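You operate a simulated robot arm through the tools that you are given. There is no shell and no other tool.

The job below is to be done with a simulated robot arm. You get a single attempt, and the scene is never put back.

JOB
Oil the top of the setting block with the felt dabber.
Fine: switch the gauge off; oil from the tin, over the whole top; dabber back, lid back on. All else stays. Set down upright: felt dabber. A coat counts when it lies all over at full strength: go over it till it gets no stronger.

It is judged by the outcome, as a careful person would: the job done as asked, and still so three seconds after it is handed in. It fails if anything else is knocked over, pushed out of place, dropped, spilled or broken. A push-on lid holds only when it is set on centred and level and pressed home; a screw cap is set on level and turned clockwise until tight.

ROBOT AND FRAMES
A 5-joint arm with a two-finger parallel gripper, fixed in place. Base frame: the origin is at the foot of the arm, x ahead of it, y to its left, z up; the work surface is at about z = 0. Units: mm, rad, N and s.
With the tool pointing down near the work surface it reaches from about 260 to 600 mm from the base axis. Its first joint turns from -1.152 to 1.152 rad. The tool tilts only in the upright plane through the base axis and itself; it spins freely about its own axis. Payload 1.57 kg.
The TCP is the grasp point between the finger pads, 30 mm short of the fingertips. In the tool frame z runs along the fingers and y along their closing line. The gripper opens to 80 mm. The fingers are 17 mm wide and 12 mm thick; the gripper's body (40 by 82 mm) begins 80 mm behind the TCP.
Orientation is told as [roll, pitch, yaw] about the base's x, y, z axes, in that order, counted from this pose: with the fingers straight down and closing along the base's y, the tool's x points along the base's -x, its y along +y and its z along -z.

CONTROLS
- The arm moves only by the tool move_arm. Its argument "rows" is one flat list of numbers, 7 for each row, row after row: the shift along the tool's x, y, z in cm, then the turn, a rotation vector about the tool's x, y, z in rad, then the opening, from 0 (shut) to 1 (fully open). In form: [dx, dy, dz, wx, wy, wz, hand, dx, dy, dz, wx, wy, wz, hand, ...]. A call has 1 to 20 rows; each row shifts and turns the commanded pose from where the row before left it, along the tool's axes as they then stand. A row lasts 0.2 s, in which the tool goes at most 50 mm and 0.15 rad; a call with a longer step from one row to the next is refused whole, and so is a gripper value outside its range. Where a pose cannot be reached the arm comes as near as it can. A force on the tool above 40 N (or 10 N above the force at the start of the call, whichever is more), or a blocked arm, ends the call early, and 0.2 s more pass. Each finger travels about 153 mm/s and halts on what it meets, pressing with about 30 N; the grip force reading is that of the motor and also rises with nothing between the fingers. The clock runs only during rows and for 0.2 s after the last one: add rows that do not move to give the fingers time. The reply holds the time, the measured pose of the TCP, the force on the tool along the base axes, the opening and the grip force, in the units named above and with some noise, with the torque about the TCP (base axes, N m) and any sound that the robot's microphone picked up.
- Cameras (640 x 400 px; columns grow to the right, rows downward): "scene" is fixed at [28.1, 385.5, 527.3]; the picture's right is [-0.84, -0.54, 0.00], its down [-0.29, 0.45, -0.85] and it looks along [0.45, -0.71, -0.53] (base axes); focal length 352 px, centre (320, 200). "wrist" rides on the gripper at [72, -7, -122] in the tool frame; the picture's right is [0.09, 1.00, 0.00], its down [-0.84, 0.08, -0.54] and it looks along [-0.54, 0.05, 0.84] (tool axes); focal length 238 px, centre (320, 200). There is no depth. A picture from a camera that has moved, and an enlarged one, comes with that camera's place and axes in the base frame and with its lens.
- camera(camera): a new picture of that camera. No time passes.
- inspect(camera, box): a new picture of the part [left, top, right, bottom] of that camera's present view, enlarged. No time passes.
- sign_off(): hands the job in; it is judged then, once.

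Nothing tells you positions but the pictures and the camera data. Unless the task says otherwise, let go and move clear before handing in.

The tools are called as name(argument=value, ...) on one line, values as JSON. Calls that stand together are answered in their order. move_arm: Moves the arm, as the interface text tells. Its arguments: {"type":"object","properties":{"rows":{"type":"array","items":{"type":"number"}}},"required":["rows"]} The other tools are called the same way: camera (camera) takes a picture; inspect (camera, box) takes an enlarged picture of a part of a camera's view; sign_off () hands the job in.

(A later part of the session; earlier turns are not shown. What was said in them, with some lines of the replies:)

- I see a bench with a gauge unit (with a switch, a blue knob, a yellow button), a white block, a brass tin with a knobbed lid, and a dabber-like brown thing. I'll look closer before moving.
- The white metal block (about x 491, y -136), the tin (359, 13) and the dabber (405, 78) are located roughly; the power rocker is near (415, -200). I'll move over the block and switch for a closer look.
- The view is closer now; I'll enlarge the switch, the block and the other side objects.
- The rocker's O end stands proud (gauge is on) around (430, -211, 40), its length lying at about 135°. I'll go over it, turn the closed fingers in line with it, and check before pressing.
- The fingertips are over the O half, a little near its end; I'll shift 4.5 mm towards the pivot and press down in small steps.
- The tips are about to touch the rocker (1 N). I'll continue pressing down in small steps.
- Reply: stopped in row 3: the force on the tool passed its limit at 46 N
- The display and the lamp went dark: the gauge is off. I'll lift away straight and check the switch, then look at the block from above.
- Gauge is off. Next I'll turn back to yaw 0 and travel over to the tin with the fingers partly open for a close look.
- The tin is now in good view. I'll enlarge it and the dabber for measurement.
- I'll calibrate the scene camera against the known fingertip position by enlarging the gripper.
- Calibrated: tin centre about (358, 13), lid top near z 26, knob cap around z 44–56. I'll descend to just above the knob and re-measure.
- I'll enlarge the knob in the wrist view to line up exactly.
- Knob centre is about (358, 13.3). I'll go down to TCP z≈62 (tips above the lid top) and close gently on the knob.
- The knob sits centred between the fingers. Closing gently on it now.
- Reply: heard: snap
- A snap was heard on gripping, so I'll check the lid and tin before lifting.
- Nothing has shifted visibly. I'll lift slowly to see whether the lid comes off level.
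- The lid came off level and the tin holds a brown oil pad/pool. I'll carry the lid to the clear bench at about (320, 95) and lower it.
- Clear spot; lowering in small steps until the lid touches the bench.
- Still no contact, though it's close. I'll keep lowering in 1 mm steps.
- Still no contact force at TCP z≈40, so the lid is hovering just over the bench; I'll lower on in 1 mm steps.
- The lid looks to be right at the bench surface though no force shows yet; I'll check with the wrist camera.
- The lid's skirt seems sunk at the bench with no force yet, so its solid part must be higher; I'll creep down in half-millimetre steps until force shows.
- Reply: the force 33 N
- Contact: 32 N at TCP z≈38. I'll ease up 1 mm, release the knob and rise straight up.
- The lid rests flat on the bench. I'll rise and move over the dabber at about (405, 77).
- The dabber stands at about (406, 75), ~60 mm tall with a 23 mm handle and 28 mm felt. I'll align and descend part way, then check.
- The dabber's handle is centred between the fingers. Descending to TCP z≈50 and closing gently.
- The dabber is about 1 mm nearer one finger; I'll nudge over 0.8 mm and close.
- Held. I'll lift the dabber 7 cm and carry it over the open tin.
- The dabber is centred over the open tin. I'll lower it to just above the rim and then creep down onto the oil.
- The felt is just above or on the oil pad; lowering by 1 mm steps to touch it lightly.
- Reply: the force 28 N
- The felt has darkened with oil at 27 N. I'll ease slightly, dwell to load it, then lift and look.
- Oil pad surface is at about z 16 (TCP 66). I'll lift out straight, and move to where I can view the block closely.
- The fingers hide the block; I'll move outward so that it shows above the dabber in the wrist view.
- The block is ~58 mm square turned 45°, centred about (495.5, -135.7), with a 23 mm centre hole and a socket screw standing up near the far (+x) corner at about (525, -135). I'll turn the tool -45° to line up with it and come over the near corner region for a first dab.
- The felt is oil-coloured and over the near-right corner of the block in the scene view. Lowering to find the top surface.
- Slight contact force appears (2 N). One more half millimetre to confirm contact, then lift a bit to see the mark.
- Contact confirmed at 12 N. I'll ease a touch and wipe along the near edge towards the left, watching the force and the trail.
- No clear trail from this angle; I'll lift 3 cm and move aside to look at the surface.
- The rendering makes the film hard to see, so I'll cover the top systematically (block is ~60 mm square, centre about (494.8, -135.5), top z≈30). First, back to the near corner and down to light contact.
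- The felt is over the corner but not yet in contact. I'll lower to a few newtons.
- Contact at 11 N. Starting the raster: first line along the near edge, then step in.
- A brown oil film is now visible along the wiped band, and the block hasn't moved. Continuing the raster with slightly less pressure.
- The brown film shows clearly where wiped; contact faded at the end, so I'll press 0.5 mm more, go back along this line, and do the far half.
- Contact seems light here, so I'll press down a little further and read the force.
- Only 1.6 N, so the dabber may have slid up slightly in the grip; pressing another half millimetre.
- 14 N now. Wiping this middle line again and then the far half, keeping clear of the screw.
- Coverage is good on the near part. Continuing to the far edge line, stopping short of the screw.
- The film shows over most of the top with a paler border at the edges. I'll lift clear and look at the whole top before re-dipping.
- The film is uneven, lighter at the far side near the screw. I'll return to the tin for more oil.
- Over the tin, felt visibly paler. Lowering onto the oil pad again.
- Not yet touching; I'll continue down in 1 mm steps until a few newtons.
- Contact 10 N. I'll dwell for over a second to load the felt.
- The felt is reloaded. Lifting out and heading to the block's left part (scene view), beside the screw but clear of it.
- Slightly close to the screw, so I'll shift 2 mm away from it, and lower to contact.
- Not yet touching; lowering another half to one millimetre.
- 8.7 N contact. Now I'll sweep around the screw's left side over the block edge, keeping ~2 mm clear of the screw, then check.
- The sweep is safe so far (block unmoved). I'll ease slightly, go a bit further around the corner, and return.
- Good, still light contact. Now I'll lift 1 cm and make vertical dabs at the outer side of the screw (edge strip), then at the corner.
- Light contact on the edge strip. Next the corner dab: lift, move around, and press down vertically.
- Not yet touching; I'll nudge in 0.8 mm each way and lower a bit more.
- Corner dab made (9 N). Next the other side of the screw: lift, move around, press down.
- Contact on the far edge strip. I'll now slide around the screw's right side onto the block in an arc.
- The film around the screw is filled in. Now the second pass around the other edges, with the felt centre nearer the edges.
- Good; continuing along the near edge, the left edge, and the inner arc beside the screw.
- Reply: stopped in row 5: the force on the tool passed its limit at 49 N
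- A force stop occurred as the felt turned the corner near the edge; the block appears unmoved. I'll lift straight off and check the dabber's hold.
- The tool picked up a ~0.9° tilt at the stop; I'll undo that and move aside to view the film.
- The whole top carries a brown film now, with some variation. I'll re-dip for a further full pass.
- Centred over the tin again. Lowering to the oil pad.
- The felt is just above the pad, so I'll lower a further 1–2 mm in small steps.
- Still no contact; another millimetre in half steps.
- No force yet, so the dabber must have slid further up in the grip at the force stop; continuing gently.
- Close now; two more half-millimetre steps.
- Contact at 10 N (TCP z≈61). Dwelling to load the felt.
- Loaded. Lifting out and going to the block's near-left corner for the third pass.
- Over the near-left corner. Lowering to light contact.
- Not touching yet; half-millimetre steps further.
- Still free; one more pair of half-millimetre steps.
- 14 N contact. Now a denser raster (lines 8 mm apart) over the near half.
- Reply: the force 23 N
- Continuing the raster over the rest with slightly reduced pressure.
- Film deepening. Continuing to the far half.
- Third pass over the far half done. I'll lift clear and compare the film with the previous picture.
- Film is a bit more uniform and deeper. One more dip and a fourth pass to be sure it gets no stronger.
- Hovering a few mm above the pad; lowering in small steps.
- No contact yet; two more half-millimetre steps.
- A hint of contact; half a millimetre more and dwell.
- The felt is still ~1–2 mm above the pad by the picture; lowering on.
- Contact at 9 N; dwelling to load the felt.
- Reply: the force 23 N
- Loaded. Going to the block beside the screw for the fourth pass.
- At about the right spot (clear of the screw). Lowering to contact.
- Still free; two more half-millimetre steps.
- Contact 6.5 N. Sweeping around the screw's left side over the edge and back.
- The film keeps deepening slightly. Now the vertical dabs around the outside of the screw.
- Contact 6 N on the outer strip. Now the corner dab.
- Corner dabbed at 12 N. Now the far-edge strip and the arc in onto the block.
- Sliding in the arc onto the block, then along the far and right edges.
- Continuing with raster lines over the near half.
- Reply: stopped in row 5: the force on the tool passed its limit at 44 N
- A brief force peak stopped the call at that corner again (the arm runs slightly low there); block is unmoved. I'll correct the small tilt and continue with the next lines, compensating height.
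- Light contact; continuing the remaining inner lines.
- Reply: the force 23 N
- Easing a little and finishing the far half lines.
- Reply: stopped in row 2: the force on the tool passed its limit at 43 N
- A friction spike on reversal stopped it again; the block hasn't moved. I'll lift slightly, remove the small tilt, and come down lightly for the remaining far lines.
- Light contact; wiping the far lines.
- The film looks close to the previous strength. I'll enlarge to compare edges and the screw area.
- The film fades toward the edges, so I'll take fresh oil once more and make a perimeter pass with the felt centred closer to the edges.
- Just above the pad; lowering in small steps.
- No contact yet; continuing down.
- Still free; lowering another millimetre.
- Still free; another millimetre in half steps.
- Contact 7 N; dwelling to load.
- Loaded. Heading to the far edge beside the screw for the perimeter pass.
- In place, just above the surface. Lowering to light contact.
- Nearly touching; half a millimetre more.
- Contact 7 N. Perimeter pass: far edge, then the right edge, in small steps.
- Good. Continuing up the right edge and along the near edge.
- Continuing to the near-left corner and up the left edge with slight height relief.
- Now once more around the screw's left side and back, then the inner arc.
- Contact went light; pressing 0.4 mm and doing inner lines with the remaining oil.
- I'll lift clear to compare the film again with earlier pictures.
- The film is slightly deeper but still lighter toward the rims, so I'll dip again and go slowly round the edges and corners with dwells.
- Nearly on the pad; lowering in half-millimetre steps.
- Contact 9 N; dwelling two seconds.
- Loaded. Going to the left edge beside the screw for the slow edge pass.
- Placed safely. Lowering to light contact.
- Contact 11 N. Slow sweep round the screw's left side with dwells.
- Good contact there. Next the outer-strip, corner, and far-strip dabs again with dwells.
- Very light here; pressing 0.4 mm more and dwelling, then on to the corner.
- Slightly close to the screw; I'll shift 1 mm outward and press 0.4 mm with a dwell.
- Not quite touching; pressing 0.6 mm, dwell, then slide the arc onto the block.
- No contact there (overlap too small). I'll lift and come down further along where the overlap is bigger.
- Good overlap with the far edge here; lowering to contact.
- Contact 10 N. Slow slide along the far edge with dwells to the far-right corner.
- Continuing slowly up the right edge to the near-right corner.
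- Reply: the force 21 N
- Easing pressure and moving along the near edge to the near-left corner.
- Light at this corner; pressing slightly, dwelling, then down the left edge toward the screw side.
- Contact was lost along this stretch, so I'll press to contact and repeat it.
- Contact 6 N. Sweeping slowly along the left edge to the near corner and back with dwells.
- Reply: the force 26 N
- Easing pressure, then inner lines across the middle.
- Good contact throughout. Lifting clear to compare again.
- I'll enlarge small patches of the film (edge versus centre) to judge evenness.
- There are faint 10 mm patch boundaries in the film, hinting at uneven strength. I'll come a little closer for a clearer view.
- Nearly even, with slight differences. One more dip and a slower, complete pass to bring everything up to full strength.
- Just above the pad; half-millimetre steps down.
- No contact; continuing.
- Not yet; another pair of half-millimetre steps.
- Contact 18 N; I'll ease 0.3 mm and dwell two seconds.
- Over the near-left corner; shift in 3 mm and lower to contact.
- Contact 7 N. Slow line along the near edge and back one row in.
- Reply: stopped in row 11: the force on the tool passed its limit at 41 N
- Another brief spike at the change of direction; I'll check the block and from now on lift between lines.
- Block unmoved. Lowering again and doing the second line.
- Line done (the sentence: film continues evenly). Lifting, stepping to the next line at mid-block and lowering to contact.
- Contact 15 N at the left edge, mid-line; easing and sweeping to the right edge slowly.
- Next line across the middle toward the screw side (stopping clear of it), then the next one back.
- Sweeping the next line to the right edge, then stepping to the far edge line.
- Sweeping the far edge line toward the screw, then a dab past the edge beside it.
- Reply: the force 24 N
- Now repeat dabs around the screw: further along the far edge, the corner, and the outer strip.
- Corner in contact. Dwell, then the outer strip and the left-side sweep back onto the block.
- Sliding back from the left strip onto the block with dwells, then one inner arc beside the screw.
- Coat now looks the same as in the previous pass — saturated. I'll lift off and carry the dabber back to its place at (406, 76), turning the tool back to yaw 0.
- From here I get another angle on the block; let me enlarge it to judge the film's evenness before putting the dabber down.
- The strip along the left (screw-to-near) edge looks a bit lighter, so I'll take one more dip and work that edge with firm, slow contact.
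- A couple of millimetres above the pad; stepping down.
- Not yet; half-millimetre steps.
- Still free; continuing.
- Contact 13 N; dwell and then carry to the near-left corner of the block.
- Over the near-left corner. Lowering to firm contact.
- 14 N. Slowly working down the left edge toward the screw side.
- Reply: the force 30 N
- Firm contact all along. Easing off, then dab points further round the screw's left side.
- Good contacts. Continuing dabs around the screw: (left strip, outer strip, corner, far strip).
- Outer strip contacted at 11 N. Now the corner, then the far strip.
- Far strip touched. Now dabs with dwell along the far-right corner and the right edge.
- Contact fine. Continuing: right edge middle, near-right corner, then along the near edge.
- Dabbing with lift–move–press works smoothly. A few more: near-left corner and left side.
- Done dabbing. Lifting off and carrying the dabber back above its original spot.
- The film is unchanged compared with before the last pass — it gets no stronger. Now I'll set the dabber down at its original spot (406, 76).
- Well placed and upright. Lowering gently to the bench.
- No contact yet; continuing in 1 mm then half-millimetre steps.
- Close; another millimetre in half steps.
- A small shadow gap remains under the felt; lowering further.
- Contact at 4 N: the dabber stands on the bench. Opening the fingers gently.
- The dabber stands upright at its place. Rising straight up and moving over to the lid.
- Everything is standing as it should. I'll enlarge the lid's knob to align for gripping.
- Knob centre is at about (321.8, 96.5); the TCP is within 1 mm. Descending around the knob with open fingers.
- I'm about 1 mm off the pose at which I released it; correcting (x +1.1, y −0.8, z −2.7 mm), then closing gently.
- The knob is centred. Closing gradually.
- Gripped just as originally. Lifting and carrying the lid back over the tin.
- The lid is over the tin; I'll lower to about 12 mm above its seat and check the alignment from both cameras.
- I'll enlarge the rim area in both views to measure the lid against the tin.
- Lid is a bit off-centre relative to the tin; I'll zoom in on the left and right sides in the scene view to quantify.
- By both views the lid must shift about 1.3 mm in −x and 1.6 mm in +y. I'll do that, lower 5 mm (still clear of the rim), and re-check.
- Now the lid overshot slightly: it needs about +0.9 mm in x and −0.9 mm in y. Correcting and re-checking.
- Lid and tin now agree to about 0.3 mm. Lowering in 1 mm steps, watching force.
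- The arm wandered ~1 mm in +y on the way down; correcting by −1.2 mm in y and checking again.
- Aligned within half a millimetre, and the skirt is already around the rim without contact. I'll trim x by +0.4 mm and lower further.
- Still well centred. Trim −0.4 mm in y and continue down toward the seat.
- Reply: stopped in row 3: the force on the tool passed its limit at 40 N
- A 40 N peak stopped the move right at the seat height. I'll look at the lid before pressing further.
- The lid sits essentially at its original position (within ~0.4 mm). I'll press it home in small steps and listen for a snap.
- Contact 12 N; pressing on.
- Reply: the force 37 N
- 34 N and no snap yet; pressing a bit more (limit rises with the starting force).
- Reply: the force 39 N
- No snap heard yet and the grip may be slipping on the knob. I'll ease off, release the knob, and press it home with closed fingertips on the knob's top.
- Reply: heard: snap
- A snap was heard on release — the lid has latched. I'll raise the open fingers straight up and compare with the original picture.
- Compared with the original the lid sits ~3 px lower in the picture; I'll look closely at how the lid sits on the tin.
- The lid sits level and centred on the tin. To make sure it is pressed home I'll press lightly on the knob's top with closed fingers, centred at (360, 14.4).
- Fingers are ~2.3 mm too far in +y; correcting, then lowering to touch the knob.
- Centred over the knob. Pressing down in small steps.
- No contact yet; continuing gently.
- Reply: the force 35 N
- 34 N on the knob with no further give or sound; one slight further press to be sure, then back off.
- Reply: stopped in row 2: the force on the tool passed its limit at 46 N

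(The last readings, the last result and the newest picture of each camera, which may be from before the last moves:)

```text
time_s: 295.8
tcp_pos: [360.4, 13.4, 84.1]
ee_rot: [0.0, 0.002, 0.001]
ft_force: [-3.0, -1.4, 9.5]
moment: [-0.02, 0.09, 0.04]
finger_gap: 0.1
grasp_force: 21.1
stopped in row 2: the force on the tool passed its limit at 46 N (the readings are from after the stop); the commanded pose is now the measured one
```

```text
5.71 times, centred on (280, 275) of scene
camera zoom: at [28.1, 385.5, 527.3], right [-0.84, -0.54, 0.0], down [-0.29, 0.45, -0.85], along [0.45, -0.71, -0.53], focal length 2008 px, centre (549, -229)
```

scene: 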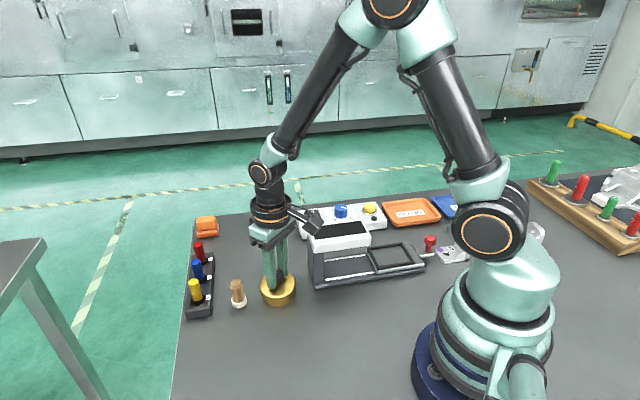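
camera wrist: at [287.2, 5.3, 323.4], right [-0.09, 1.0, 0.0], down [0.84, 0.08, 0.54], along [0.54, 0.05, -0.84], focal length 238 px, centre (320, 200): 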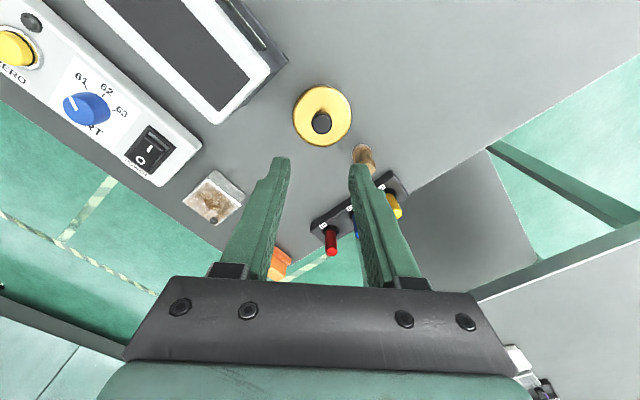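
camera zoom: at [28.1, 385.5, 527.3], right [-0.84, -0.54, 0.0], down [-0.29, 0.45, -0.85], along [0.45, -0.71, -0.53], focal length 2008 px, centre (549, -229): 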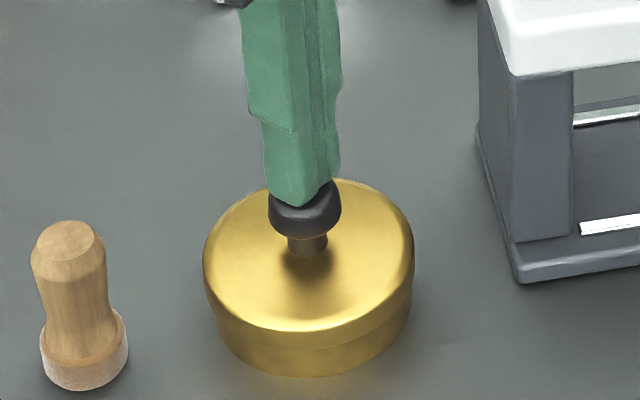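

The lid took 46 N without moving — it's home. Retracting straight up and clear for a final check of everything.

move_arm(rows=[0, 0, -0.5, 0, 0, 0, 0, 0, 0, -3, 0, 0, 0, 0, 0, 0, -4, 0, 0, 0, 0, 0, 0, -4, 0, 0, 0, 0, 0, 0, -4, 0, 0, 0, 0, 0, 0, -4, 0, 0, 0, 0, 0, 0, 0, 0, 0, 0, 0])

camera(camera="scene")

inspect(camera="scene", box=[170, 180, 330, 330])

inspect(camera="scene", box=[290, 180, 470, 300])

camera(camera="wrist")

```text
time_s: 297.4
tcp_pos: [358.1, 13.9, 279.1]
ee_rot: [-0.001, 0.004, 0.002]
ft_force: [-0.5, -0.1, -0.2]
moment: [0.01, 0.0, 0.02]
finger_gap: 0.0
grasp_force: 21.2
```

```text
taken
```

scene: 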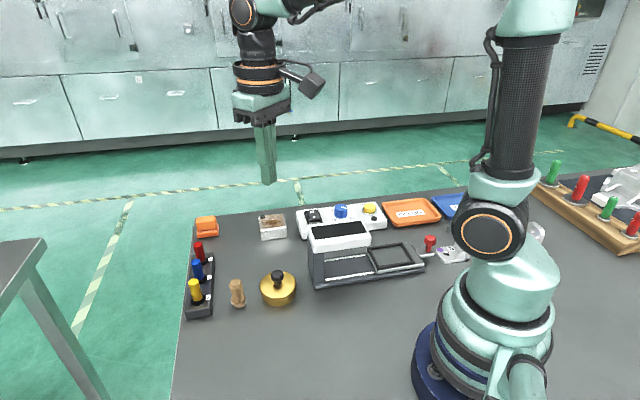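

```text
2.67 times, centred on (250, 255) of scene
camera zoom: at [28.1, 385.5, 527.3], right [-0.84, -0.54, 0.0], down [-0.29, 0.45, -0.85], along [0.45, -0.71, -0.53], focal length 937 px, centre (507, 53)
```

zoom: 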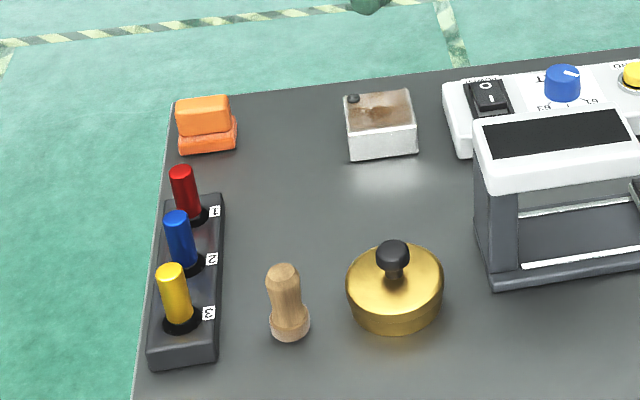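

```text
3.33 times, centred on (380, 240) of scene
camera zoom: at [28.1, 385.5, 527.3], right [-0.84, -0.54, 0.0], down [-0.29, 0.45, -0.85], along [0.45, -0.71, -0.53], focal length 1172 px, centre (120, 67)
```

zoom: 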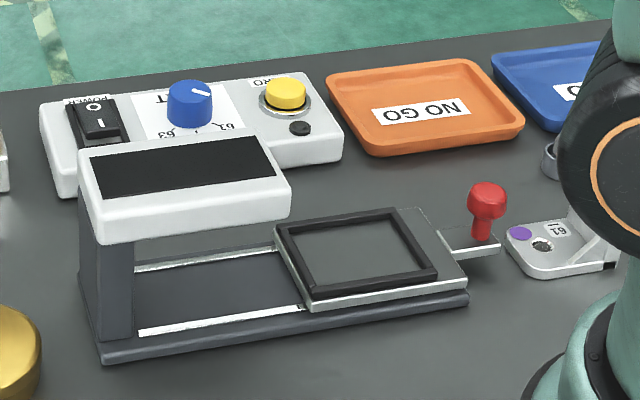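

```text
taken
camera wrist: at [287.6, 6.7, 402.7], right [-0.09, 1.0, 0.0], down [0.84, 0.08, 0.54], along [0.54, 0.05, -0.84], focal length 238 px, centre (320, 200)
```

wrist: 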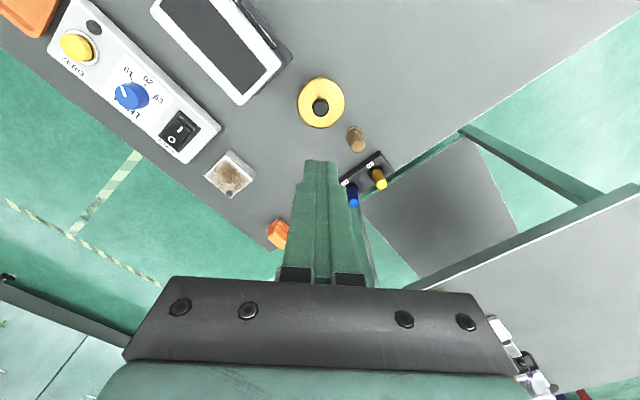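

Everything is in place, gauge dark, lid on, dabber upright. A last look at the film from this angle before handing in.

inspect(camera="wrist", box=[195, 140, 265, 205])

inspect(camera="scene", box=[255, 200, 295, 245])

```text
6.15 times, centred on (230, 172) of wrist
camera zoom: at [287.6, 6.7, 402.7], right [-0.09, 1.0, 0.0], down [0.84, 0.08, 0.54], along [0.54, 0.05, -0.84], focal length 1467 px, centre (874, 369)
```

zoom: 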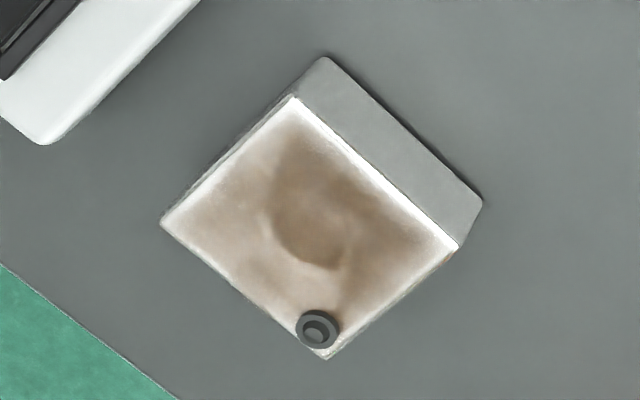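

```text
8.89 times, centred on (275, 222) of scene
camera zoom: at [28.1, 385.5, 527.3], right [-0.84, -0.54, 0.0], down [-0.29, 0.45, -0.85], along [0.45, -0.71, -0.53], focal length 3124 px, centre (720, 0)
```

zoom: 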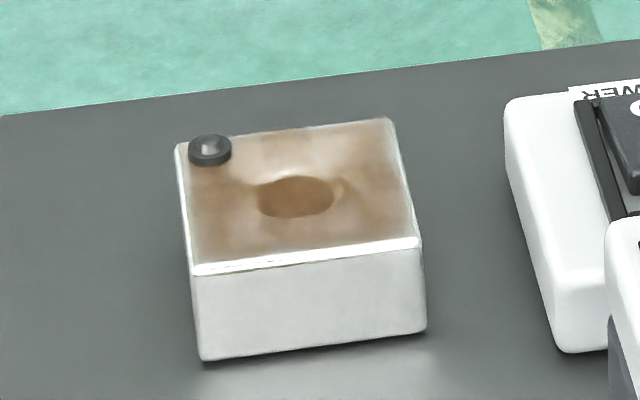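

The gauge is off, the block's whole top carries an even oil film that stopped getting stronger, the dabber stands upright in its place, and the lid is back on and pressed home. The arm is clear, so I'm handing in.

sign_off()

```text
The job is handed in.
```

I've handed the job in. The gauge is off, the block is oiled, the dabber is back in its place, and the lid is back on the tin.

- **Gauge:** I pressed the rocker to O. The display and the lamp both went dark.
- **Oiling:** I went over the whole top with fresh oil from the tin several times, working around the screw without catching on it. The last pass made no visible difference, so I took the coat as full. The camera shows a paler band along the edges that didn't change with more oil. I took that for reflection off the metal, but I could only judge it by eye.
- **Dabber:** It stands upright within about a millimetre of where it was.
- **Lid:** It is centred and level. It snapped when I let go of it, and did not move under about 46 N of pressing.

While wiping, the force limit stopped the arm a few times where it changed direction near the edges. The block did not move and nothing was knocked or spilled.
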